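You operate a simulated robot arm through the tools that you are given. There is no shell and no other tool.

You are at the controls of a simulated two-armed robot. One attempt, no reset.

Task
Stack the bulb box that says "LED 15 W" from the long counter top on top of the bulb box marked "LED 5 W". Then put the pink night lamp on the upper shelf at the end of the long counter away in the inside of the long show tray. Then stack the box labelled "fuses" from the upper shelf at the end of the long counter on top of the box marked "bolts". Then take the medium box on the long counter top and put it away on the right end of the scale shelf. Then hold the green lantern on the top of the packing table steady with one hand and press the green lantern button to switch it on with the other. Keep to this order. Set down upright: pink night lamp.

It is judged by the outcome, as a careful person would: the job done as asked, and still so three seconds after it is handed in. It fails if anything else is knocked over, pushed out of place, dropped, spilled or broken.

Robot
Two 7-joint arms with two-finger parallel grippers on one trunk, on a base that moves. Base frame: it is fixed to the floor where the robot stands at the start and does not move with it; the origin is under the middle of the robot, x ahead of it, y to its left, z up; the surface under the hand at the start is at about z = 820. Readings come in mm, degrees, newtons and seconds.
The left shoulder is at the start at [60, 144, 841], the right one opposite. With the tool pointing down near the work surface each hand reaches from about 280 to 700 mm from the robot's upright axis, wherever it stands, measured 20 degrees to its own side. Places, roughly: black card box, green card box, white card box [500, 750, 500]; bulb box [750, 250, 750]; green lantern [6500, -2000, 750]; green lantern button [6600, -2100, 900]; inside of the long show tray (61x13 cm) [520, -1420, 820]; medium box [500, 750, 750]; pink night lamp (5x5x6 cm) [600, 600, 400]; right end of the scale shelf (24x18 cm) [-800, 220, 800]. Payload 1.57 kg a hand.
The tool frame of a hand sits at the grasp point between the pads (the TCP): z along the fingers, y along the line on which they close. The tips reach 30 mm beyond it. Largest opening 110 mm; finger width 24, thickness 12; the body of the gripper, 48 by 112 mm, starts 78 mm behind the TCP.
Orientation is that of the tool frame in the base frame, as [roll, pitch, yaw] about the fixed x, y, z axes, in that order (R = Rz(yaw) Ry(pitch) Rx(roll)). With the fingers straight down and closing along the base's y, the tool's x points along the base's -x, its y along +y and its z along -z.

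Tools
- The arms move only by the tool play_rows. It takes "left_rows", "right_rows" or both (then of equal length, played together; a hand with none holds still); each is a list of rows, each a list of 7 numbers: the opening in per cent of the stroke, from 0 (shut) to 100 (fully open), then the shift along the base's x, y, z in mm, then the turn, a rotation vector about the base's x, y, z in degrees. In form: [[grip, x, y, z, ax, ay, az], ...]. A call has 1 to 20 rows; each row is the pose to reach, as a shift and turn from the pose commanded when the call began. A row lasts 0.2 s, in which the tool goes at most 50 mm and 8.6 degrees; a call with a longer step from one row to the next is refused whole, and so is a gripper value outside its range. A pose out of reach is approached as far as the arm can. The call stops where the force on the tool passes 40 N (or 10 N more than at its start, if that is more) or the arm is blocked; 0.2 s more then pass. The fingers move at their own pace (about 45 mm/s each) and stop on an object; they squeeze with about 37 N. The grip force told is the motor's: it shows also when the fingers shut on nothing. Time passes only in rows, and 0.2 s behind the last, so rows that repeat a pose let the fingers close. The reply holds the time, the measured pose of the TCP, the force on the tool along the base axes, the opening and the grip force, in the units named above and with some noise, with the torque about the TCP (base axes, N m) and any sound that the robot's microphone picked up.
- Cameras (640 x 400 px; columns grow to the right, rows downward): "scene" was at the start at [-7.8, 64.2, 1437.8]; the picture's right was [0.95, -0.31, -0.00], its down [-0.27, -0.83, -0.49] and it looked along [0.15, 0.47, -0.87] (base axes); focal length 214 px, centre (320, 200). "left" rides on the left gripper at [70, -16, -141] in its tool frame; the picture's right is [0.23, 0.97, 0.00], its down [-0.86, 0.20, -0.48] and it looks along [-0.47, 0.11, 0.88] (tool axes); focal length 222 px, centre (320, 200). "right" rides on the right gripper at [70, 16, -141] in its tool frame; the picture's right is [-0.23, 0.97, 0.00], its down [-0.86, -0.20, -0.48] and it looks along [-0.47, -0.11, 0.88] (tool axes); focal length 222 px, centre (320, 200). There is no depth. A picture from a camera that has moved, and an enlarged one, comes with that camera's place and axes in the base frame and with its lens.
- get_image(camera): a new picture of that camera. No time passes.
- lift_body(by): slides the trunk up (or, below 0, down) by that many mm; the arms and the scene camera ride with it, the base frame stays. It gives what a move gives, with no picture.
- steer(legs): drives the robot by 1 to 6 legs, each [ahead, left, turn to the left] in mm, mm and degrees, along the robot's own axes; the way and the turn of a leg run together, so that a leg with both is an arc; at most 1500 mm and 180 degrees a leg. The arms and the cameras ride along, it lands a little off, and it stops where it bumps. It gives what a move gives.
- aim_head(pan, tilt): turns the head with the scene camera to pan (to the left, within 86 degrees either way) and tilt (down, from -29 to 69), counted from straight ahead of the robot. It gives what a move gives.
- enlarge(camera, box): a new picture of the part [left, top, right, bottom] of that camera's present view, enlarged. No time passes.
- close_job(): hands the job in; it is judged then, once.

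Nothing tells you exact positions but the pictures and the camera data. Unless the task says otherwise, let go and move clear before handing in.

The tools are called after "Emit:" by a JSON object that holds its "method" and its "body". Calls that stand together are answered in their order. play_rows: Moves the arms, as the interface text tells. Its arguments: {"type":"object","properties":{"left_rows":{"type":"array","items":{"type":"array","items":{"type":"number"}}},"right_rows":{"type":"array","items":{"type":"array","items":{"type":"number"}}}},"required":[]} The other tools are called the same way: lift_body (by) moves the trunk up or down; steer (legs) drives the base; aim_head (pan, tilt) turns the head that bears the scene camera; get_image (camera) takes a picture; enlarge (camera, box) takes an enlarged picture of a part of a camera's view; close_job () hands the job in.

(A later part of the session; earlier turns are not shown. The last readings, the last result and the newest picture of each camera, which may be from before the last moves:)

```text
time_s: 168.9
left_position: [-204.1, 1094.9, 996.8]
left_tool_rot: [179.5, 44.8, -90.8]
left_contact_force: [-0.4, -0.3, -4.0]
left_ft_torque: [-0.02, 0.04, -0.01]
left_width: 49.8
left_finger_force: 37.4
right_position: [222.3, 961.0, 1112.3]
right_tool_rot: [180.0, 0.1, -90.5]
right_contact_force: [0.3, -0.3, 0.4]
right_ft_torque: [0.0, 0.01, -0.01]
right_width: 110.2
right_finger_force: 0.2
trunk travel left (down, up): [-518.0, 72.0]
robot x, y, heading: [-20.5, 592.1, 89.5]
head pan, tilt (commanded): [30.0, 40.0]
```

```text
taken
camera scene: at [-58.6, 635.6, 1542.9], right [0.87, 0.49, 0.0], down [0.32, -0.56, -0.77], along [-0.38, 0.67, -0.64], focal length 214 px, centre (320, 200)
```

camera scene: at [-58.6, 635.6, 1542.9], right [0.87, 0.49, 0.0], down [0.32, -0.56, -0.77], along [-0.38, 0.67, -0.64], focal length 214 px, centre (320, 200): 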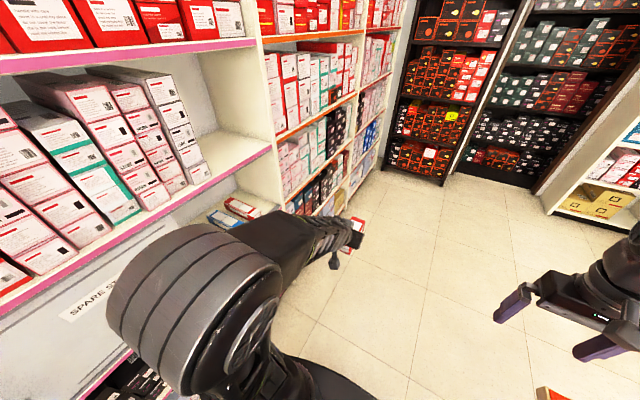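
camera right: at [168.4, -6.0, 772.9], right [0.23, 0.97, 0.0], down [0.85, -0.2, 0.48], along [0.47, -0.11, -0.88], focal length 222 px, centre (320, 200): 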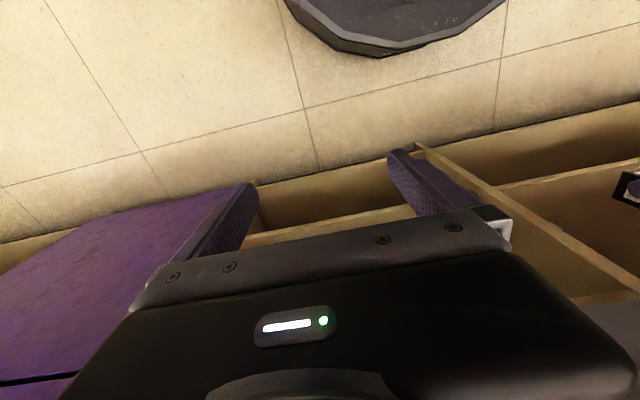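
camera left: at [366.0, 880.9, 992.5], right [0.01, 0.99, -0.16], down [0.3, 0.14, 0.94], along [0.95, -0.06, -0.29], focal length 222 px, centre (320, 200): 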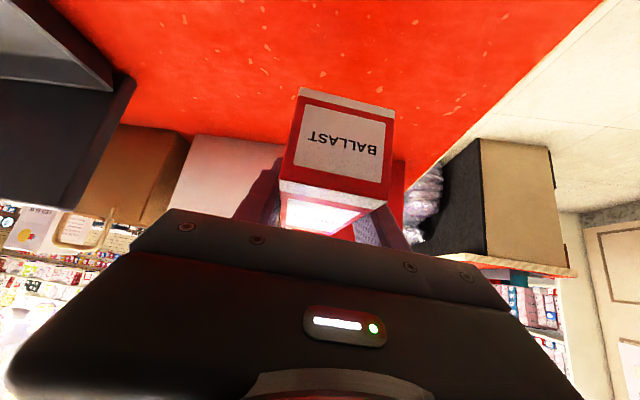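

Emit:
{"method": "steer", "body": {"legs": [[0, 0, 90.5]]}}

Emit:
{"method": "aim_head", "body": {"pan": 20, "tilt": 35}}

Emit:
{"method": "get_image", "body": {"camera": "scene"}}

Emit:
{"method": "get_image", "body": {"camera": "left"}}

```text
time_s: 173.2
left_position: [-517.7, 390.2, 997.3]
left_tool_rot: [179.6, 44.8, 0.7]
left_contact_force: [-0.4, 0.2, -3.5]
left_ft_torque: [0.01, -0.04, -0.03]
left_width: 49.8
left_finger_force: 37.0
right_position: [-394.9, 818.2, 1111.3]
right_tool_rot: [-179.9, 0.1, 1.1]
right_contact_force: [-0.6, 0.6, 0.1]
right_ft_torque: [-0.01, -0.02, 0.0]
right_width: 110.0
right_finger_force: 0.1
trunk travel left (down, up): [-518.0, 72.0]
robot x, y, heading: [-14.6, 589.5, -179.2]
head pan, tilt (commanded): [30.0, 40.0]
```

```text
time_s: 173.9
left_position: [-519.3, 392.2, 997.2]
left_tool_rot: [179.6, 44.8, 0.7]
left_contact_force: [0.0, -0.3, -2.6]
left_ft_torque: [-0.01, -0.02, -0.01]
left_width: 50.0
left_finger_force: 36.7
right_position: [-395.7, 819.4, 1111.4]
right_tool_rot: [180.0, 0.0, 1.1]
right_contact_force: [0.0, -1.0, 1.0]
right_ft_torque: [0.0, -0.03, -0.01]
right_width: 110.0
right_finger_force: 0.0
trunk travel left (down, up): [-518.0, 72.0]
robot x, y, heading: [-18.1, 589.6, -178.8]
head pan, tilt (commanded): [20.0, 35.0]
```

```text
taken
camera scene: at [-68.8, 560.0, 1550.5], right [-0.36, 0.93, 0.0], down [0.54, 0.21, -0.82], along [-0.76, -0.29, -0.57], focal length 214 px, centre (320, 200)
```

scene: 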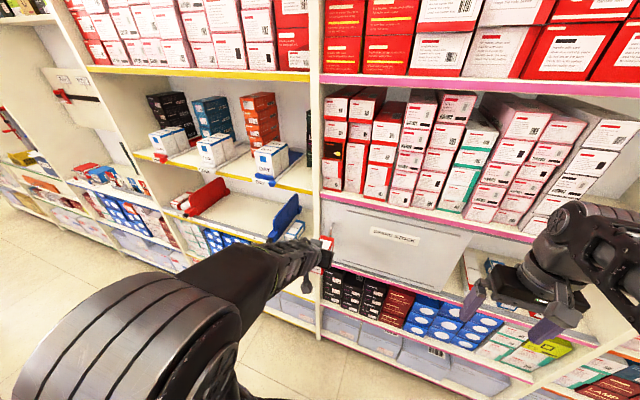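

```text
taken
camera left: at [-370.8, 410.5, 1048.6], right [0.18, -0.97, -0.16], down [-0.27, -0.2, 0.94], along [-0.95, -0.13, -0.29], focal length 222 px, centre (320, 200)
```

left: 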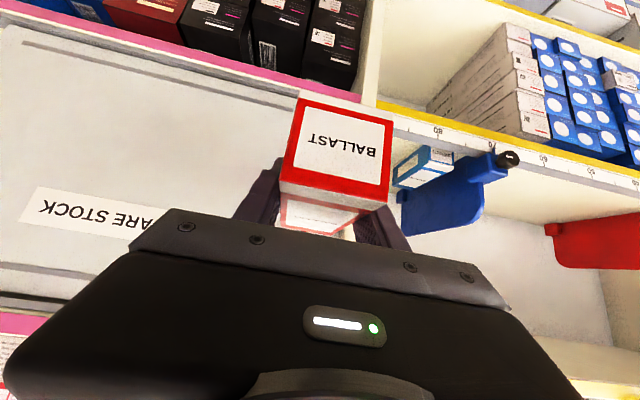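

I see the scale shelf with its ruler edge and red and blue dividers. Zooming in on its right end.

Emit:
{"method": "enlarge", "body": {"camera": "scene", "box": [140, 120, 340, 245]}}

Emit:
{"method": "enlarge", "body": {"camera": "left", "box": [360, 80, 640, 255]}}

```text
3.20 times, centred on (240, 182) of scene
camera zoom: at [-68.8, 560.0, 1550.5], right [-0.36, 0.93, 0.0], down [0.54, 0.21, -0.82], along [-0.76, -0.29, -0.57], focal length 686 px, centre (576, 256)
```

zoom: 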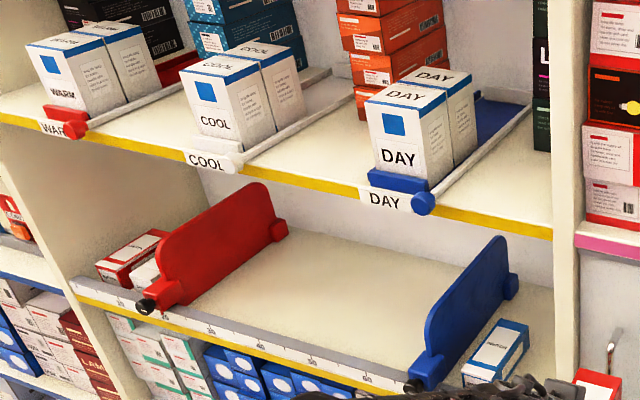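

```text
2.29 times, centred on (500, 168) of left
camera zoom: at [-370.8, 410.5, 1048.6], right [0.18, -0.97, -0.16], down [-0.27, -0.2, 0.94], along [-0.95, -0.13, -0.29], focal length 508 px, centre (-91, 274)
```

zoom: 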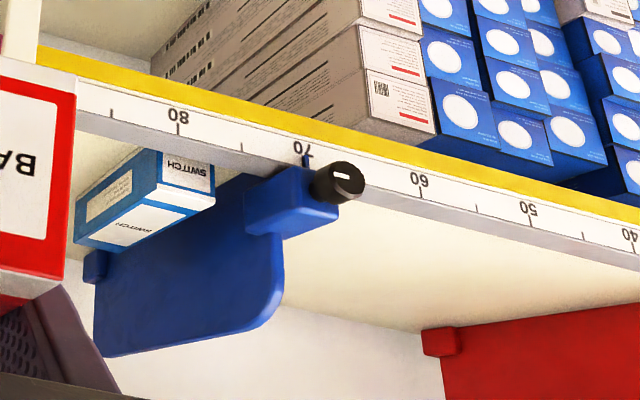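

The right section (beyond the blue divider at about 70 on the ruler) holds a small SWITCH box, with free space to its right. I'll shift the base over and square up to measure it better.

Emit:
{"method": "steer", "body": {"legs": [[0, 140, -1.1]]}}

Emit:
{"method": "aim_head", "body": {"pan": 0, "tilt": 35}}

Emit:
{"method": "get_image", "body": {"camera": "scene"}}

Emit:
{"method": "get_image", "body": {"camera": "left"}}

```text
time_s: 175.2
left_position: [-518.7, 256.7, 995.5]
left_tool_rot: [179.7, 44.7, -0.2]
left_contact_force: [-0.4, -0.2, -3.9]
left_ft_torque: [0.01, 0.01, 0.03]
left_width: 49.4
left_finger_force: 37.2
right_position: [-390.1, 682.2, 1111.3]
right_tool_rot: [180.0, 0.0, 0.1]
right_contact_force: [-0.1, 0.3, -0.6]
right_ft_torque: [0.03, 0.0, -0.01]
right_width: 110.1
right_finger_force: 0.2
trunk travel left (down, up): [-518.0, 72.0]
robot x, y, heading: [-15.8, 446.8, -180.2]
head pan, tilt (commanded): [20.0, 35.0]
```

```text
time_s: 176.1
left_position: [-520.6, 257.2, 997.1]
left_tool_rot: [179.7, 44.7, -0.1]
left_contact_force: [0.3, -0.1, -4.2]
left_ft_torque: [0.0, 0.02, 0.0]
left_width: 49.7
left_finger_force: 37.1
right_position: [-389.6, 684.7, 1110.5]
right_tool_rot: [180.0, -0.1, 0.2]
right_contact_force: [0.4, -0.6, 0.0]
right_ft_torque: [0.02, 0.0, 0.01]
right_width: 110.0
right_finger_force: 0.1
trunk travel left (down, up): [-518.0, 72.0]
robot x, y, heading: [-15.6, 450.0, -179.8]
head pan, tilt (commanded): [0.0, 35.0]
```

```text
taken
camera scene: at [-73.3, 449.4, 1550.5], right [0.0, 1.0, 0.0], down [0.57, 0.0, -0.82], along [-0.82, 0.0, -0.57], focal length 214 px, centre (320, 200)
```

scene: 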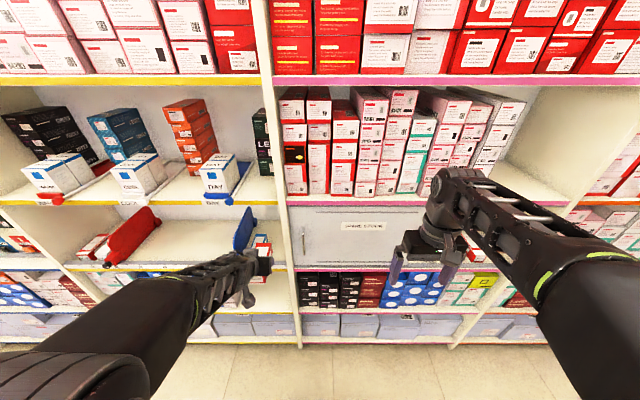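

```text
taken
camera left: at [-372.5, 275.0, 1048.6], right [0.16, -0.97, -0.16], down [-0.27, -0.2, 0.94], along [-0.95, -0.11, -0.29], focal length 222 px, centre (320, 200)
```

left: 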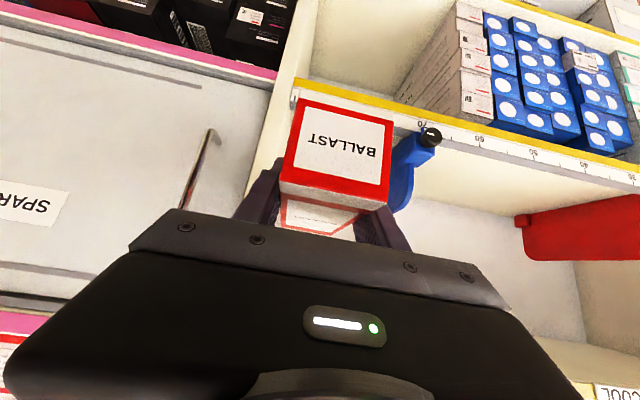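

Emit:
{"method": "enlarge", "body": {"camera": "scene", "box": [190, 190, 310, 265]}}

Emit:
{"method": "enlarge", "body": {"camera": "left", "box": [270, 60, 510, 210]}}

```text
5.33 times, centred on (250, 228) of scene
camera zoom: at [-73.3, 449.4, 1550.5], right [0.0, 1.0, 0.0], down [0.57, 0.0, -0.82], along [-0.82, 0.0, -0.57], focal length 1144 px, centre (693, 53)
```

zoom: 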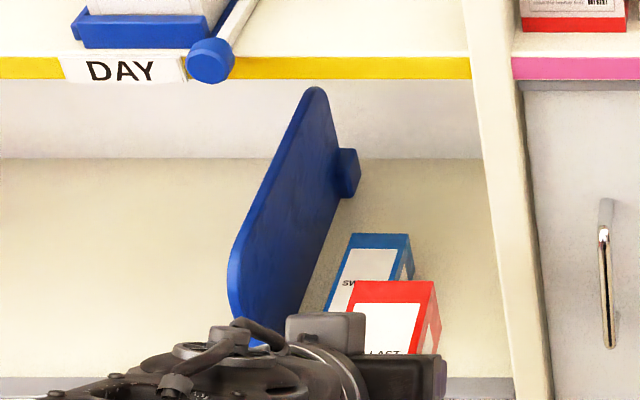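

```text
2.67 times, centred on (390, 135) of left
camera zoom: at [-372.5, 275.0, 1048.6], right [0.16, -0.97, -0.16], down [-0.27, -0.2, 0.94], along [-0.95, -0.11, -0.29], focal length 592 px, centre (133, 373)
```

zoom: 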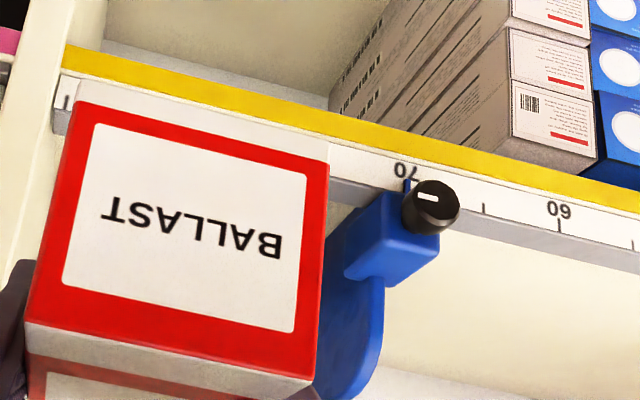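

The free space right of the SWITCH box is about y=200 to 304, beside a post. To keep the gripper body clear of that post I'd like to hold the box nearer its near end, so I'll first set it down in the wide open middle section of this shelf and regrip it there. Moving left to look.

Emit:
{"method": "steer", "body": {"legs": [[0, 350, 0]]}}

Emit:
{"method": "aim_head", "body": {"pan": 0, "tilt": 40}}

Emit:
{"method": "get_image", "body": {"camera": "scene"}}

Emit:
{"method": "get_image", "body": {"camera": "left"}}

```text
time_s: 178.3
left_position: [-517.4, -88.8, 997.6]
left_tool_rot: [179.7, 44.9, 0.3]
left_contact_force: [0.1, -0.3, -3.6]
left_ft_torque: [-0.03, -0.03, -0.03]
left_width: 49.8
left_finger_force: 37.1
right_position: [-389.3, 338.7, 1111.2]
right_tool_rot: [-180.0, 0.0, 0.5]
right_contact_force: [-0.4, 0.0, 0.2]
right_ft_torque: [-0.01, -0.03, 0.0]
right_width: 110.2
right_finger_force: 0.0
trunk travel left (down, up): [-518.0, 72.0]
robot x, y, heading: [-12.8, 107.9, -179.4]
head pan, tilt (commanded): [0.0, 35.0]
```

```text
time_s: 179.0
left_position: [-517.2, -88.0, 996.5]
left_tool_rot: [179.6, 44.8, 0.1]
left_contact_force: [-0.4, 0.1, -3.0]
left_ft_torque: [0.01, 0.01, -0.04]
left_width: 50.0
left_finger_force: 37.2
right_position: [-389.3, 339.8, 1111.0]
right_tool_rot: [179.9, -0.1, 0.5]
right_contact_force: [0.2, -0.5, -1.0]
right_ft_torque: [0.04, 0.04, 0.01]
right_width: 109.8
right_finger_force: 0.1
trunk travel left (down, up): [-518.0, 72.0]
robot x, y, heading: [-16.9, 107.5, -179.5]
head pan, tilt (commanded): [0.0, 40.0]
```

```text
taken
camera scene: at [-68.6, 107.1, 1543.0], right [-0.01, 1.0, 0.0], down [0.64, 0.01, -0.77], along [-0.77, -0.01, -0.64], focal length 214 px, centre (320, 200)
```

scene: 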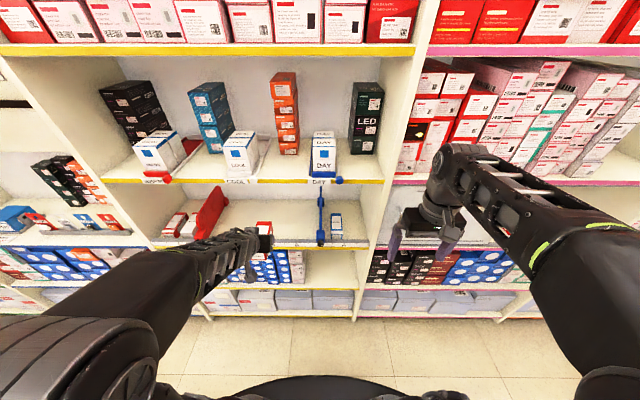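

```text
taken
camera left: at [-369.5, -69.6, 1048.6], right [0.17, -0.97, -0.16], down [-0.27, -0.2, 0.94], along [-0.95, -0.12, -0.3], focal length 222 px, centre (320, 200)
```

left: 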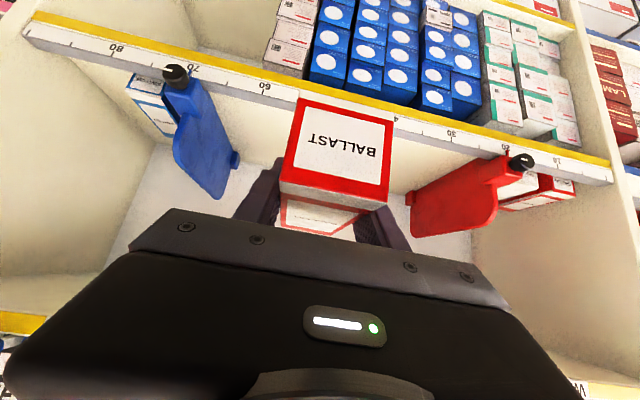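

Emit:
{"method": "enlarge", "body": {"camera": "scene", "box": [270, 170, 390, 245]}}

Emit:
{"method": "enlarge", "body": {"camera": "left", "box": [10, 0, 250, 150]}}

```text
5.33 times, centred on (330, 208) of scene
camera zoom: at [-68.6, 107.1, 1543.0], right [-0.01, 1.0, 0.0], down [0.64, 0.01, -0.77], along [-0.77, -0.01, -0.64], focal length 1144 px, centre (267, 160)
```

zoom: 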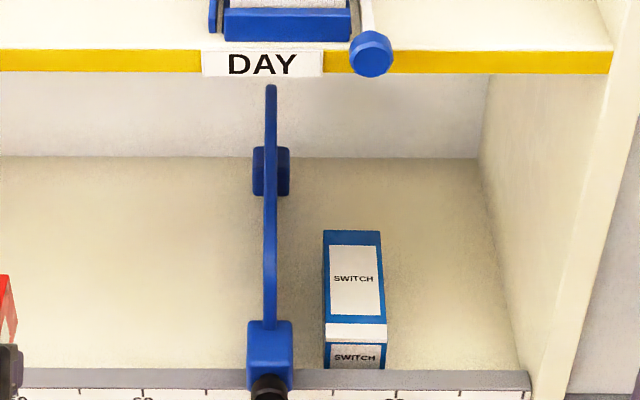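

```text
2.67 times, centred on (130, 75) of left
camera zoom: at [-369.5, -69.6, 1048.6], right [0.17, -0.97, -0.16], down [-0.27, -0.2, 0.94], along [-0.95, -0.12, -0.3], focal length 592 px, centre (827, 533)
```

zoom: 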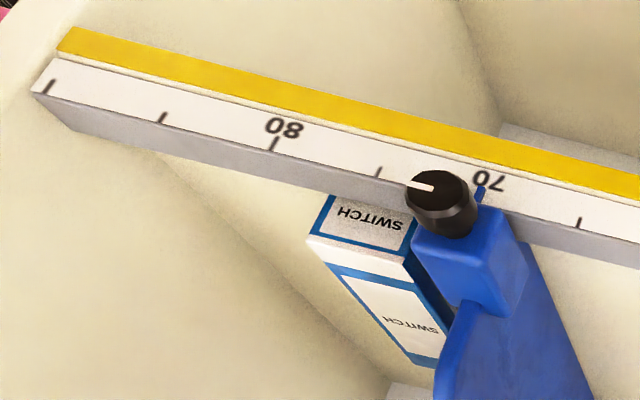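

The geometry is clear now: right wall at y≈312, SWITCH box at y 148–199, shelf surface z≈805. The space suffices without regripping if I come in slightly yawed. Moving the base into position.

Emit:
{"method": "steer", "body": {"legs": [[0, -340, -0.5]]}}

Emit:
{"method": "steer", "body": {"legs": [[100, 0, 0]]}}

Emit:
{"method": "get_image", "body": {"camera": "scene"}}

Emit:
{"method": "get_image", "body": {"camera": "left"}}

```text
time_s: 181.2
left_position: [-521.1, 257.4, 997.2]
left_tool_rot: [179.6, 44.8, -1.0]
left_contact_force: [0.9, 0.8, -3.5]
left_ft_torque: [-0.05, -0.03, -0.03]
left_width: 49.8
left_finger_force: 37.3
right_position: [-385.8, 682.1, 1111.7]
right_tool_rot: [179.9, 0.0, -0.6]
right_contact_force: [-0.4, 1.0, 0.8]
right_ft_torque: [-0.01, -0.05, -0.04]
right_width: 109.9
right_finger_force: 0.1
trunk travel left (down, up): [-518.0, 72.0]
robot x, y, heading: [-15.4, 440.0, 179.7]
head pan, tilt (commanded): [0.0, 40.0]
```

```text
time_s: 182.3
left_position: [-622.7, 258.9, 995.4]
left_tool_rot: [179.5, 44.6, -1.1]
left_contact_force: [-0.6, 0.6, -4.3]
left_ft_torque: [-0.05, -0.03, 0.02]
left_width: 49.6
left_finger_force: 36.3
right_position: [-485.5, 682.4, 1111.7]
right_tool_rot: [180.0, -0.1, -0.7]
right_contact_force: [-0.8, -0.1, 0.2]
right_ft_torque: [0.03, -0.05, -0.03]
right_width: 110.0
right_finger_force: 0.0
trunk travel left (down, up): [-518.0, 72.0]
robot x, y, heading: [-113.5, 442.1, 179.3]
head pan, tilt (commanded): [0.0, 40.0]
```

```text
taken
camera scene: at [-170.4, 444.0, 1542.8], right [0.01, 1.0, 0.0], down [0.64, -0.01, -0.77], along [-0.76, 0.01, -0.64], focal length 214 px, centre (320, 200)
```

scene: 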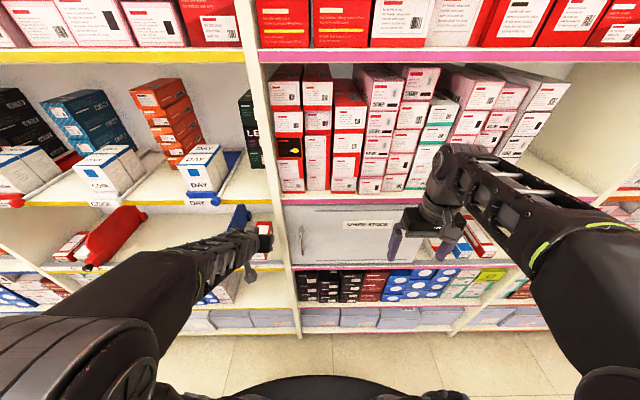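

```text
taken
camera left: at [-474.4, 273.8, 1048.0], right [0.15, -0.98, -0.16], down [-0.27, -0.19, 0.94], along [-0.95, -0.1, -0.3], focal length 222 px, centre (320, 200)
```

left: 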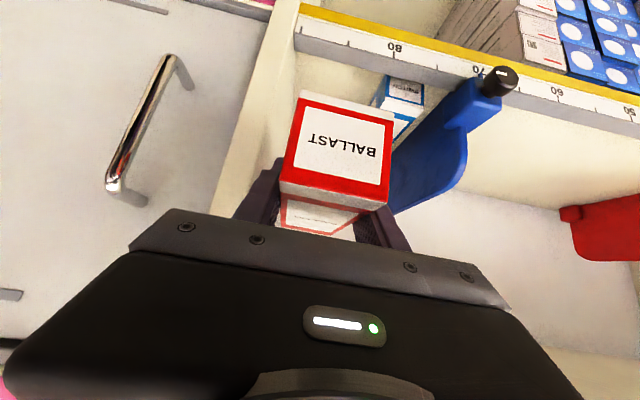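

Emit:
{"method": "play_rows", "body": {"left_rows": [[0, -15, -2, -30, 0, 0, -1.6], [0, -30, -4, -60, 0, 0, -3.3], [0, -50, -6, -90, 0, 0, -4.9], [0, -50, -6, -90, 0, 0, -4.9]]}}

Emit:
{"method": "get_image", "body": {"camera": "left"}}

Emit:
{"method": "enlarge", "body": {"camera": "scene", "box": [160, 170, 320, 270]}}

```text
time_s: 183.3
left_position: [-670.1, 249.6, 908.7]
left_tool_rot: [179.6, 44.8, -6.0]
left_contact_force: [0.4, 0.1, -3.5]
left_ft_torque: [0.02, 0.0, 0.01]
left_width: 49.8
left_finger_force: 36.7
right_position: [-483.9, 684.2, 1111.2]
right_tool_rot: [-180.0, 0.1, -0.7]
right_contact_force: [-0.3, -0.6, -0.2]
right_ft_torque: [0.01, 0.01, -0.03]
right_width: 110.2
right_finger_force: 0.0
trunk travel left (down, up): [-518.0, 72.0]
robot x, y, heading: [-113.4, 442.9, 179.3]
head pan, tilt (commanded): [0.0, 40.0]
```

```text
taken
camera left: at [-521.6, 252.6, 960.4], right [0.06, -0.99, -0.16], down [-0.29, -0.17, 0.94], along [-0.96, -0.01, -0.29], focal length 222 px, centre (320, 200)
```

left: 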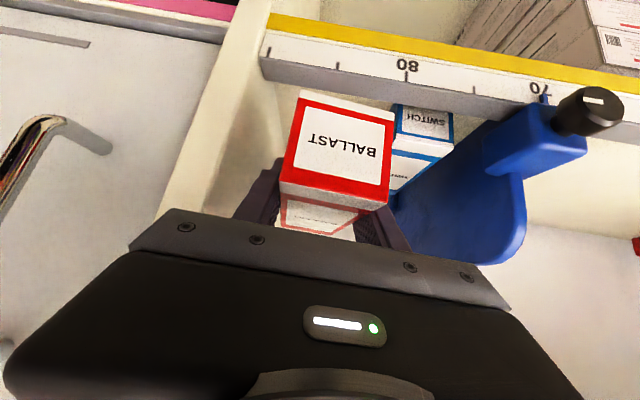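

```text
4.00 times, centred on (240, 220) of scene
camera zoom: at [-167.7, 444.0, 1543.0], right [0.01, 1.0, 0.0], down [0.64, -0.01, -0.77], along [-0.77, 0.01, -0.64], focal length 858 px, centre (640, 120)
```

zoom: 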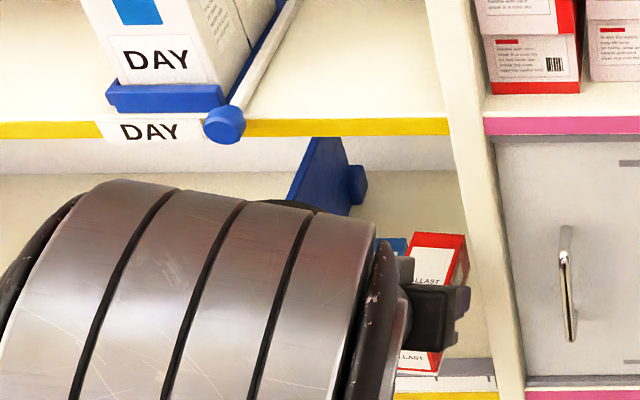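

Clearances look right on both sides. Going in.

Emit:
{"method": "play_rows", "body": {"left_rows": [[0, -30, 0.5, -8, 0, 0, 0], [0, -60, 1, -18, 0, 0, 0], [0, -87.5, 1.5, -28, 0, 0, 0], [0, -87.5, 1.5, -28, 0, 0, 0]]}}

Emit:
{"method": "get_image", "body": {"camera": "left"}}

Emit:
{"method": "enlarge", "body": {"camera": "scene", "box": [160, 170, 320, 270]}}

```text
time_s: 184.3
left_position: [-758.0, 250.5, 880.9]
left_tool_rot: [179.7, 44.7, -6.0]
left_contact_force: [-0.8, -0.3, -4.2]
left_ft_torque: [0.02, -0.03, -0.02]
left_width: 49.7
left_finger_force: 37.2
right_position: [-483.8, 682.3, 1111.7]
right_tool_rot: [-180.0, 0.0, -0.7]
right_contact_force: [-0.6, -1.3, -0.1]
right_ft_torque: [0.01, -0.01, -0.01]
right_width: 109.9
right_finger_force: 0.0
trunk travel left (down, up): [-518.0, 72.0]
robot x, y, heading: [-114.0, 444.3, 179.2]
head pan, tilt (commanded): [0.0, 40.0]
```

```text
taken
camera left: at [-609.0, 253.0, 931.5], right [0.06, -0.99, -0.16], down [-0.29, -0.17, 0.94], along [-0.96, -0.01, -0.3], focal length 222 px, centre (320, 200)
```

left: 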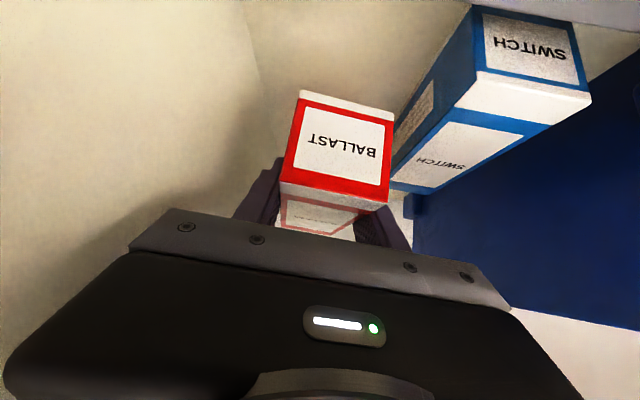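

```text
4.00 times, centred on (240, 220) of scene
camera zoom: at [-168.1, 443.9, 1543.0], right [0.01, 1.0, 0.0], down [0.64, -0.01, -0.77], along [-0.77, 0.01, -0.64], focal length 858 px, centre (640, 120)
```

zoom: 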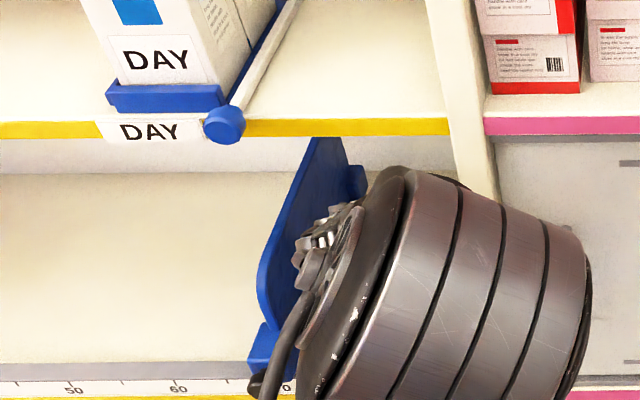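

Emit:
{"method": "play_rows", "body": {"left_rows": [[0, 0, 0, -14, 0, 0, 0], [0, 0, 0, -28, 0, 0, 0], [0, 0, 0, -28, 0, 0, 0]]}}

Emit:
{"method": "get_image", "body": {"camera": "left"}}

```text
time_s: 185.1
left_position: [-758.8, 252.7, 850.6]
left_tool_rot: [179.6, 44.7, -6.0]
left_contact_force: [-0.2, 0.7, -3.5]
left_ft_torque: [0.01, 0.0, 0.01]
left_width: 49.8
left_finger_force: 37.2
right_position: [-483.9, 683.0, 1111.0]
right_tool_rot: [180.0, 0.0, -0.7]
right_contact_force: [-0.1, 0.5, 0.4]
right_ft_torque: [0.02, -0.04, -0.01]
right_width: 109.9
right_finger_force: 0.1
trunk travel left (down, up): [-518.0, 72.0]
robot x, y, heading: [-116.9, 443.8, 179.1]
head pan, tilt (commanded): [0.0, 40.0]
```

```text
taken
camera left: at [-609.5, 254.9, 903.4], right [0.06, -0.99, -0.16], down [-0.29, -0.17, 0.94], along [-0.96, -0.01, -0.29], focal length 222 px, centre (320, 200)
```

left: 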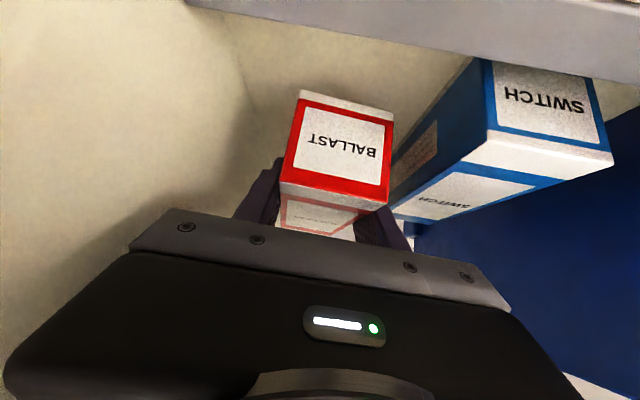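

Emit:
{"method": "play_rows", "body": {"left_rows": [[0, 0, 0, -3, 0, 0, 0], [0, 0, 0, -5, 0, 0, 0], [0, 0, 0, -5, 0, 0, 0]]}}

```text
time_s: 185.9
left_position: [-757.6, 253.6, 846.4]
left_tool_rot: [179.5, 44.7, -6.0]
left_contact_force: [0.8, -0.1, -3.4]
left_ft_torque: [0.0, 0.01, 0.0]
left_width: 50.0
left_finger_force: 36.6
right_position: [-485.1, 682.8, 1111.6]
right_tool_rot: [-180.0, -0.1, -0.8]
right_contact_force: [-0.5, 0.3, -0.2]
right_ft_torque: [0.0, -0.01, 0.01]
right_width: 110.1
right_finger_force: 0.1
trunk travel left (down, up): [-518.0, 72.0]
robot x, y, heading: [-113.3, 440.6, 179.1]
head pan, tilt (commanded): [0.0, 40.0]
```

Emit:
{"method": "play_rows", "body": {"left_rows": [[0, 0, 0, -2, 0, 0, 0], [0, 0, 0, -4, 0, 0, 0], [0, 0, 0, -4, 0, 0, 0]]}}

Emit:
{"method": "enlarge", "body": {"camera": "left", "box": [220, 40, 460, 190]}}

```text
time_s: 186.7
left_position: [-758.5, 253.1, 842.8]
left_tool_rot: [179.7, 44.6, -6.1]
left_contact_force: [-0.7, -0.1, -3.9]
left_ft_torque: [0.04, -0.05, 0.0]
left_width: 49.6
left_finger_force: 36.9
right_position: [-483.3, 682.9, 1112.0]
right_tool_rot: [-180.0, 0.0, -0.7]
right_contact_force: [0.8, -0.1, 0.3]
right_ft_torque: [-0.01, -0.02, -0.01]
right_width: 110.1
right_finger_force: 0.1
trunk travel left (down, up): [-518.0, 72.0]
robot x, y, heading: [-112.0, 443.4, 179.0]
head pan, tilt (commanded): [0.0, 40.0]
```

```text
2.67 times, centred on (340, 115) of left
camera zoom: at [-609.5, 255.6, 893.9], right [0.06, -0.99, -0.16], down [-0.29, -0.17, 0.94], along [-0.96, -0.01, -0.3], focal length 592 px, centre (267, 427)
```

zoom: 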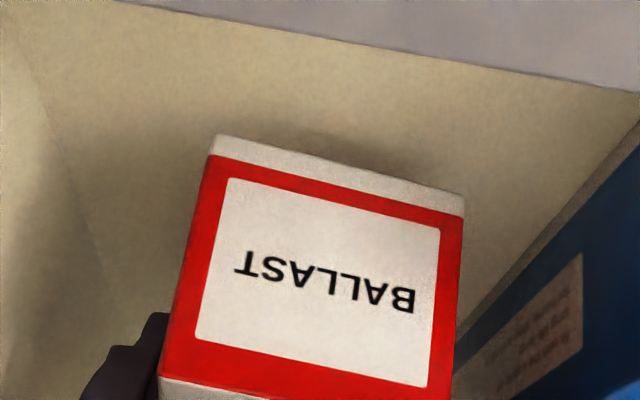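

Emit:
{"method": "play_rows", "body": {"left_rows": [[0, 0, 0, -2, 0, 0, 0], [0, 0, 0, -4, 0, 0, 0], [0, 0, 0, -4, 0, 0, 0]]}}

```text
time_s: 187.5
left_position: [-758.9, 253.7, 837.8]
left_tool_rot: [179.7, 44.7, -6.0]
left_contact_force: [0.3, -0.2, -3.1]
left_ft_torque: [0.01, 0.0, 0.0]
left_width: 49.6
left_finger_force: 37.1
right_position: [-485.0, 682.8, 1110.8]
right_tool_rot: [180.0, 0.0, -0.8]
right_contact_force: [0.3, 0.3, 0.9]
right_ft_torque: [0.01, 0.0, 0.04]
right_width: 110.1
right_finger_force: 0.1
trunk travel left (down, up): [-518.0, 72.0]
robot x, y, heading: [-116.4, 443.5, 179.3]
head pan, tilt (commanded): [0.0, 40.0]
```

Emit:
{"method": "play_rows", "body": {"left_rows": [[0, 0, 0, -2, 0, 0, 0], [0, 0, 0, -3.5, 0, 0, 0], [0, 0, 0, -3.5, 0, 0, 0]]}}

Emit:
{"method": "enlarge", "body": {"camera": "left", "box": [220, 40, 460, 190]}}

```text
time_s: 188.3
left_position: [-759.0, 255.0, 834.4]
left_tool_rot: [179.6, 44.7, -5.9]
left_contact_force: [0.6, 0.2, -2.2]
left_ft_torque: [0.0, 0.02, 0.0]
left_width: 49.5
left_finger_force: 36.4
right_position: [-484.3, 682.3, 1111.1]
right_tool_rot: [180.0, -0.1, -0.7]
right_contact_force: [0.7, 0.3, 0.3]
right_ft_torque: [-0.01, 0.0, 0.02]
right_width: 109.9
right_finger_force: 0.0
trunk travel left (down, up): [-518.0, 72.0]
robot x, y, heading: [-110.6, 444.1, 179.2]
head pan, tilt (commanded): [0.0, 40.0]
```

```text
2.67 times, centred on (340, 115) of left
camera zoom: at [-610.3, 256.9, 886.3], right [0.06, -0.99, -0.16], down [-0.29, -0.17, 0.94], along [-0.96, -0.01, -0.3], focal length 592 px, centre (267, 427)
```

zoom: 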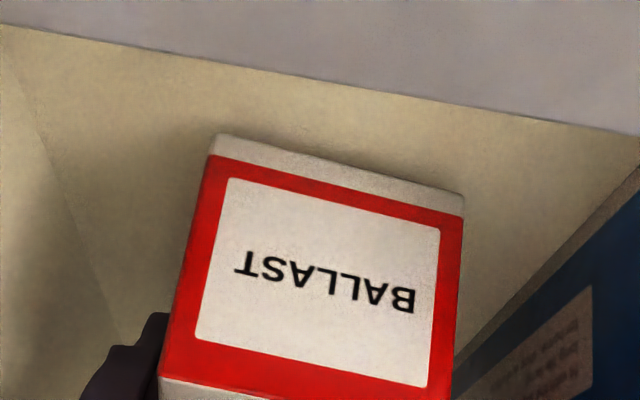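

Emit:
{"method": "play_rows", "body": {"left_rows": [[0, 0, 0, -1.5, 0, 0, 0], [0, 0, 0, -3, 0, 0, 0], [0, 0, 0, -3, 0, 0, 0]]}}

```text
time_s: 189.1
left_position: [-759.0, 254.3, 831.1]
left_tool_rot: [179.7, 44.8, -6.0]
left_contact_force: [-0.9, 0.2, -1.6]
left_ft_torque: [0.04, 0.11, 0.01]
left_width: 49.9
left_finger_force: 37.1
right_position: [-484.7, 683.0, 1111.2]
right_tool_rot: [180.0, -0.1, -0.7]
right_contact_force: [0.0, 0.3, -0.6]
right_ft_torque: [0.01, -0.01, -0.02]
right_width: 109.9
right_finger_force: 0.0
trunk travel left (down, up): [-518.0, 72.0]
robot x, y, heading: [-115.8, 442.0, 179.1]
head pan, tilt (commanded): [0.0, 40.0]
```

Emit:
{"method": "play_rows", "body": {"left_rows": [[0, 0, 0, -1, 0, 0, 0], [0, 0, 0, -1.5, 0, 0, 0]]}}

Emit:
{"method": "enlarge", "body": {"camera": "left", "box": [220, 40, 460, 190]}}

```text
time_s: 189.7
left_position: [-760.0, 255.0, 830.8]
left_tool_rot: [179.6, 45.0, -5.9]
left_contact_force: [2.3, -2.4, 3.8]
left_ft_torque: [0.21, 0.43, 0.03]
left_width: 49.9
left_finger_force: 37.7
right_position: [-482.8, 682.6, 1112.2]
right_tool_rot: [-180.0, 0.1, -0.7]
right_contact_force: [-0.2, -0.4, -0.7]
right_ft_torque: [0.01, 0.0, 0.0]
right_width: 110.0
right_finger_force: 0.1
trunk travel left (down, up): [-518.0, 72.0]
robot x, y, heading: [-117.1, 438.2, 179.4]
head pan, tilt (commanded): [0.0, 40.0]
```

```text
2.67 times, centred on (340, 115) of left
camera zoom: at [-610.4, 257.1, 882.7], right [0.06, -0.99, -0.16], down [-0.29, -0.17, 0.94], along [-0.96, -0.02, -0.29], focal length 592 px, centre (267, 427)
```

zoom: 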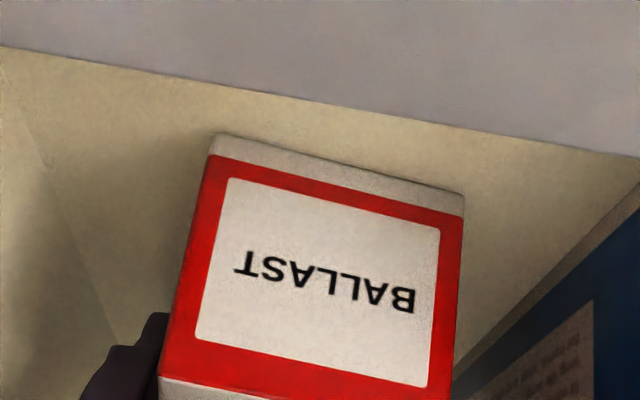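

Touching at the far end first; one more millimetre to level, then release with a small opening and back out along the tool axis.

Emit:
{"method": "play_rows", "body": {"left_rows": [[0, 0, 0, -1, 0, 0, 0], [0, 0, 0, -1.5, 0, 0, 0], [30, 0, 0, -1, 0, 0, 0], [48, 0, 0, 0, 0, 0, 0], [52, 0, 0, 0, 0, 0, 0], [52, 0, 0, 0, 0, 0, 0], [52, 0, 0, 0, 0, 0, 0], [52, 10, -1, 10, 0, 0, 0], [52, 30, -3, 30, 0, 0, 0], [52, 60, -6, 60, 0, 0, 0], [52, 90, -9, 80, 0, 0, 0], [52, 125, -12, 95, 0, 0, 0]]}}

Emit:
{"method": "get_image", "body": {"camera": "left"}}

Emit:
{"method": "get_image", "body": {"camera": "scene"}}

```text
time_s: 192.3
left_position: [-632.6, 240.7, 922.3]
left_tool_rot: [179.6, 44.7, -6.0]
left_contact_force: [-0.1, 0.0, 0.0]
left_ft_torque: [-0.02, 0.0, -0.01]
left_width: 57.3
left_finger_force: 0.1
right_position: [-483.3, 683.8, 1111.0]
right_tool_rot: [-180.0, 0.0, -0.6]
right_contact_force: [0.0, -0.3, 0.2]
right_ft_torque: [-0.01, 0.02, 0.04]
right_width: 109.9
right_finger_force: 0.1
trunk travel left (down, up): [-518.0, 72.0]
robot x, y, heading: [-115.5, 442.7, 179.3]
head pan, tilt (commanded): [0.0, 40.0]
```

```text
taken
camera left: at [-483.0, 244.1, 974.2], right [0.06, -0.99, -0.16], down [-0.29, -0.17, 0.94], along [-0.96, -0.01, -0.29], focal length 222 px, centre (320, 200)
```

left: 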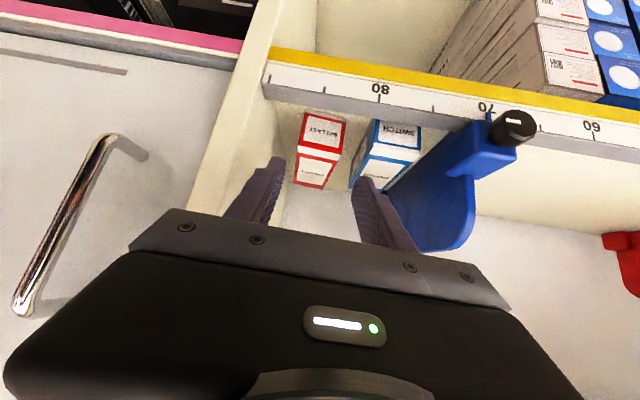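

```text
taken
camera scene: at [-167.1, 443.6, 1542.9], right [0.01, 1.0, 0.0], down [0.64, -0.01, -0.77], along [-0.77, 0.01, -0.64], focal length 214 px, centre (320, 200)
```

scene: 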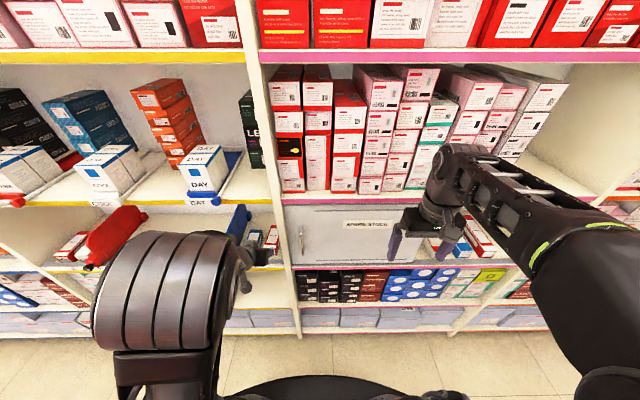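

The BALLAST box now sits beside the SWITCH box at the right end of the scale shelf. I'll fold the left arm back to its travel posture and back away.

Emit:
{"method": "play_rows", "body": {"left_rows": [[60, 25, -10, 17, -0.26, -5.6, 0.6], [70, 50, -30, 34, -0.52, -11.2, 1.2], [80, 70, -55, 52, -0.8, -16.9, 1.9], [90, 90, -80, 69, -1.05, -22.5, 2.5], [100, 110, -110, 86, -1.3, -28.1, 3.1], [100, 125, -135, 103, -1.6, -33.7, 3.7], [100, 137, -160, 120, -1.8, -39.4, 4.4], [100, 147, -184, 138, -2.1, -45, 5], [100, 147, -184, 138, -2.1, -45, 5]]}}

Emit:
{"method": "get_image", "body": {"camera": "scene"}}

Emit:
{"method": "enlarge", "body": {"camera": "scene", "box": [190, 190, 310, 265]}}

```text
time_s: 194.3
left_position: [-484.2, 58.1, 1062.3]
left_tool_rot: [-179.9, -0.4, -0.5]
left_contact_force: [-1.0, 0.3, -0.6]
left_ft_torque: [-0.03, 0.0, 0.03]
left_width: 110.2
left_finger_force: 0.1
left hand out of reach, approached as far as the arm can: row 2
right_position: [-483.9, 682.5, 1112.0]
right_tool_rot: [180.0, 0.0, -0.7]
right_contact_force: [-0.8, 0.2, -0.7]
right_ft_torque: [-0.01, 0.02, 0.03]
right_width: 110.0
right_finger_force: 0.1
trunk travel left (down, up): [-518.0, 72.0]
robot x, y, heading: [-113.2, 443.6, 179.1]
head pan, tilt (commanded): [0.0, 40.0]
```

```text
taken
camera scene: at [-168.0, 444.1, 1543.0], right [0.01, 1.0, 0.0], down [0.64, -0.01, -0.77], along [-0.77, 0.01, -0.64], focal length 214 px, centre (320, 200)
```

scene: 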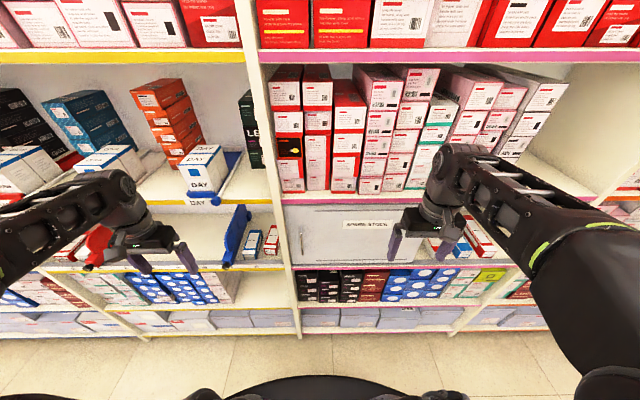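

```text
5.33 times, centred on (250, 228) of scene
camera zoom: at [-168.0, 444.1, 1543.0], right [0.01, 1.0, 0.0], down [0.64, -0.01, -0.77], along [-0.77, 0.01, -0.64], focal length 1144 px, centre (693, 53)
```

zoom: 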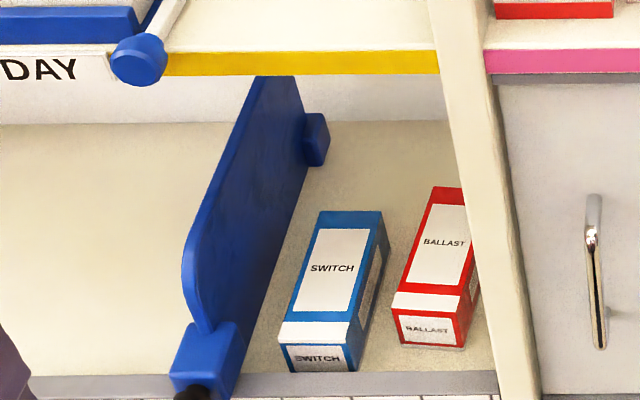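

All in order. Now the lantern: I'll back from the shelf, turn and leave the aisle around the left end of the counter.

Emit:
{"method": "steer", "body": {"legs": [[-95, 0, 0], [0, 0, -89.3]]}}

Emit:
{"method": "aim_head", "body": {"pan": 0, "tilt": 25}}

Emit:
{"method": "get_image", "body": {"camera": "scene"}}

Emit:
{"method": "aim_head", "body": {"pan": -60, "tilt": 25}}

Emit:
{"method": "get_image", "body": {"camera": "scene"}}

```text
time_s: 199.2
left_position: [-421.9, 791.4, 1062.1]
left_tool_rot: [-179.8, -0.3, -87.6]
left_contact_force: [0.2, 0.0, -0.2]
left_ft_torque: [0.01, 0.0, -0.01]
left_width: 110.1
left_finger_force: 0.0
right_position: [202.4, 822.3, 1112.1]
right_tool_rot: [179.9, 0.0, -87.7]
right_contact_force: [0.7, 0.1, -1.3]
right_ft_torque: [0.02, 0.0, -0.05]
right_width: 110.1
right_finger_force: 0.2
trunk travel left (down, up): [-518.0, 72.0]
robot x, y, heading: [-21.5, 442.8, 92.0]
head pan, tilt (commanded): [0.0, 40.0]
```

```text
time_s: 199.9
left_position: [-421.1, 791.5, 1062.5]
left_tool_rot: [-179.9, -0.3, -87.5]
left_contact_force: [1.0, -0.3, 0.3]
left_ft_torque: [0.02, -0.03, 0.02]
left_width: 109.9
left_finger_force: 0.1
right_position: [201.1, 821.5, 1111.9]
right_tool_rot: [180.0, 0.0, -87.7]
right_contact_force: [-0.2, 0.4, 0.5]
right_ft_torque: [-0.01, 0.01, -0.01]
right_width: 109.9
right_finger_force: 0.0
trunk travel left (down, up): [-518.0, 72.0]
robot x, y, heading: [-12.6, 442.0, 92.2]
head pan, tilt (commanded): [0.0, 25.0]
```

```text
taken
camera scene: at [-20.1, 504.2, 1566.2], right [1.0, 0.04, 0.0], down [0.02, -0.42, -0.91], along [-0.04, 0.91, -0.42], focal length 214 px, centre (320, 200)
```

scene: 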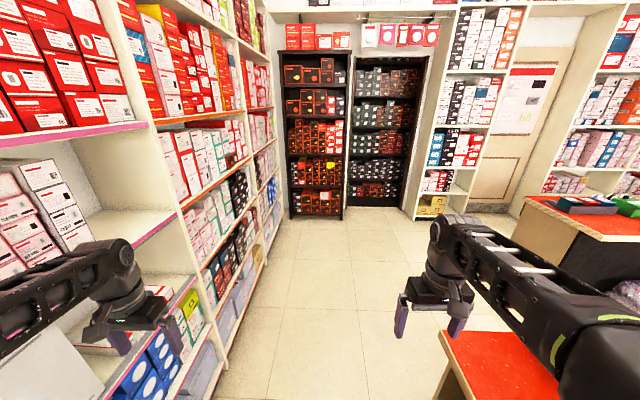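

```text
time_s: 201.2
left_position: [-422.4, 792.0, 1062.3]
left_tool_rot: [-179.9, -0.3, -87.4]
left_contact_force: [0.5, 0.3, -0.6]
left_ft_torque: [0.02, 0.01, -0.01]
left_width: 109.8
left_finger_force: 0.1
right_position: [202.1, 821.6, 1112.4]
right_tool_rot: [180.0, -0.1, -87.7]
right_contact_force: [-0.2, -0.9, -0.1]
right_ft_torque: [-0.04, 0.0, -0.01]
right_width: 110.0
right_finger_force: 0.0
trunk travel left (down, up): [-518.0, 72.0]
robot x, y, heading: [-17.2, 439.9, 92.3]
head pan, tilt (commanded): [-60.0, 25.0]
```

```text
taken
camera scene: at [61.4, 461.4, 1566.3], right [0.53, -0.85, 0.0], down [-0.36, -0.23, -0.91], along [0.77, 0.48, -0.42], focal length 214 px, centre (320, 200)
```

scene: 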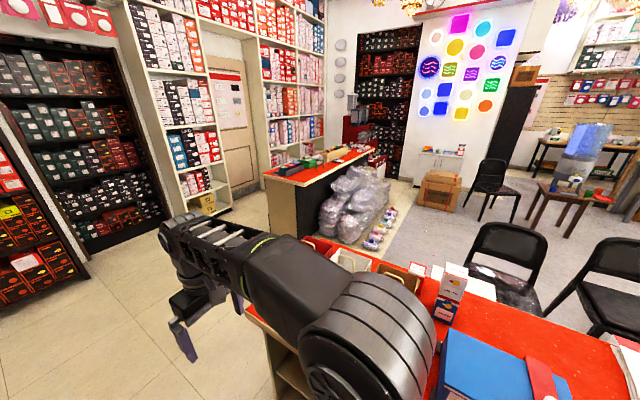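

The way out around the left end of the counter looks open. Driving to y≈1450, then turning toward +x.

Emit:
{"method": "steer", "body": {"legs": [[0, 0, -2.2], [1000, 0, 0], [0, 0, -90]]}}

Emit:
{"method": "aim_head", "body": {"pan": 0, "tilt": 30}}

Emit:
{"method": "get_image", "body": {"camera": "scene"}}

Emit:
{"method": "aim_head", "body": {"pan": -50, "tilt": 30}}

Emit:
{"method": "get_image", "body": {"camera": "scene"}}

```text
time_s: 210.7
left_position: [365.2, 1814.9, 1062.8]
left_tool_rot: [-179.8, -0.3, 177.9]
left_contact_force: [-0.2, 0.1, -1.1]
left_ft_torque: [0.0, 0.02, 0.0]
left_width: 109.8
left_finger_force: 0.0
right_position: [346.2, 1189.4, 1110.6]
right_tool_rot: [179.9, 0.0, 177.7]
right_contact_force: [0.4, -0.2, -0.5]
right_ft_torque: [0.01, -0.01, 0.01]
right_width: 110.3
right_finger_force: 0.1
trunk travel left (down, up): [-518.0, 72.0]
robot x, y, heading: [-16.9, 1439.8, -2.4]
head pan, tilt (commanded): [-60.0, 25.0]
```

```text
time_s: 212.0
left_position: [364.8, 1815.2, 1061.8]
left_tool_rot: [-179.9, -0.2, 178.0]
left_contact_force: [0.4, 0.7, 0.1]
left_ft_torque: [0.03, 0.0, 0.04]
left_width: 110.0
left_finger_force: 0.1
right_position: [345.7, 1191.0, 1110.6]
right_tool_rot: [180.0, 0.1, 177.7]
right_contact_force: [0.1, -0.5, 0.5]
right_ft_torque: [0.02, 0.02, 0.01]
right_width: 110.0
right_finger_force: 0.1
trunk travel left (down, up): [-518.0, 72.0]
robot x, y, heading: [-18.8, 1434.0, -2.2]
head pan, tilt (commanded): [0.0, 30.0]
```

```text
taken
camera scene: at [45.3, 1439.5, 1558.3], right [-0.04, -1.0, 0.0], down [-0.5, 0.02, -0.87], along [0.87, -0.04, -0.5], focal length 214 px, centre (320, 200)
```

scene: 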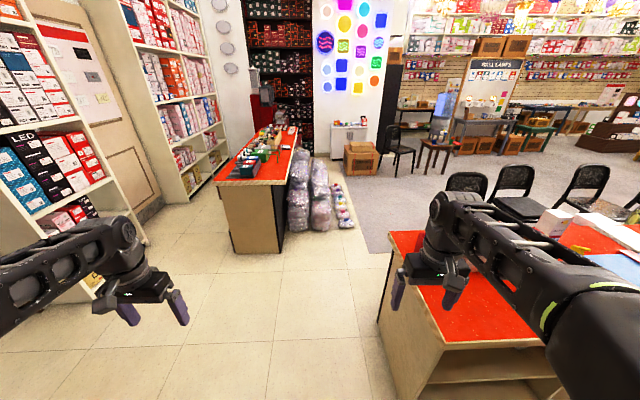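

```text
time_s: 213.2
left_position: [362.8, 1814.9, 1063.2]
left_tool_rot: [-179.9, -0.3, 177.9]
left_contact_force: [0.1, -0.4, -0.2]
left_ft_torque: [0.0, 0.0, 0.02]
left_width: 110.0
left_finger_force: 0.0
right_position: [345.4, 1189.3, 1111.3]
right_tool_rot: [180.0, 0.0, 177.7]
right_contact_force: [0.6, 1.7, 0.0]
right_ft_torque: [-0.01, 0.0, -0.01]
right_width: 110.1
right_finger_force: 0.1
trunk travel left (down, up): [-518.0, 72.0]
robot x, y, heading: [-17.4, 1441.3, -2.4]
head pan, tilt (commanded): [-50.0, 30.0]
```

```text
taken
camera scene: at [10.3, 1371.7, 1558.3], right [-0.79, -0.61, 0.0], down [-0.31, 0.4, -0.87], along [0.53, -0.68, -0.5], focal length 214 px, centre (320, 200)
```

scene: 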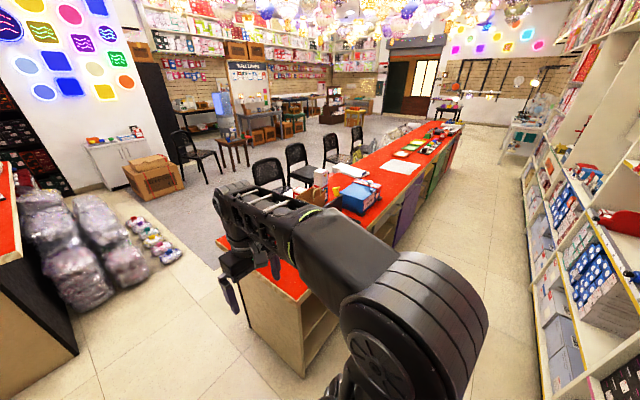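

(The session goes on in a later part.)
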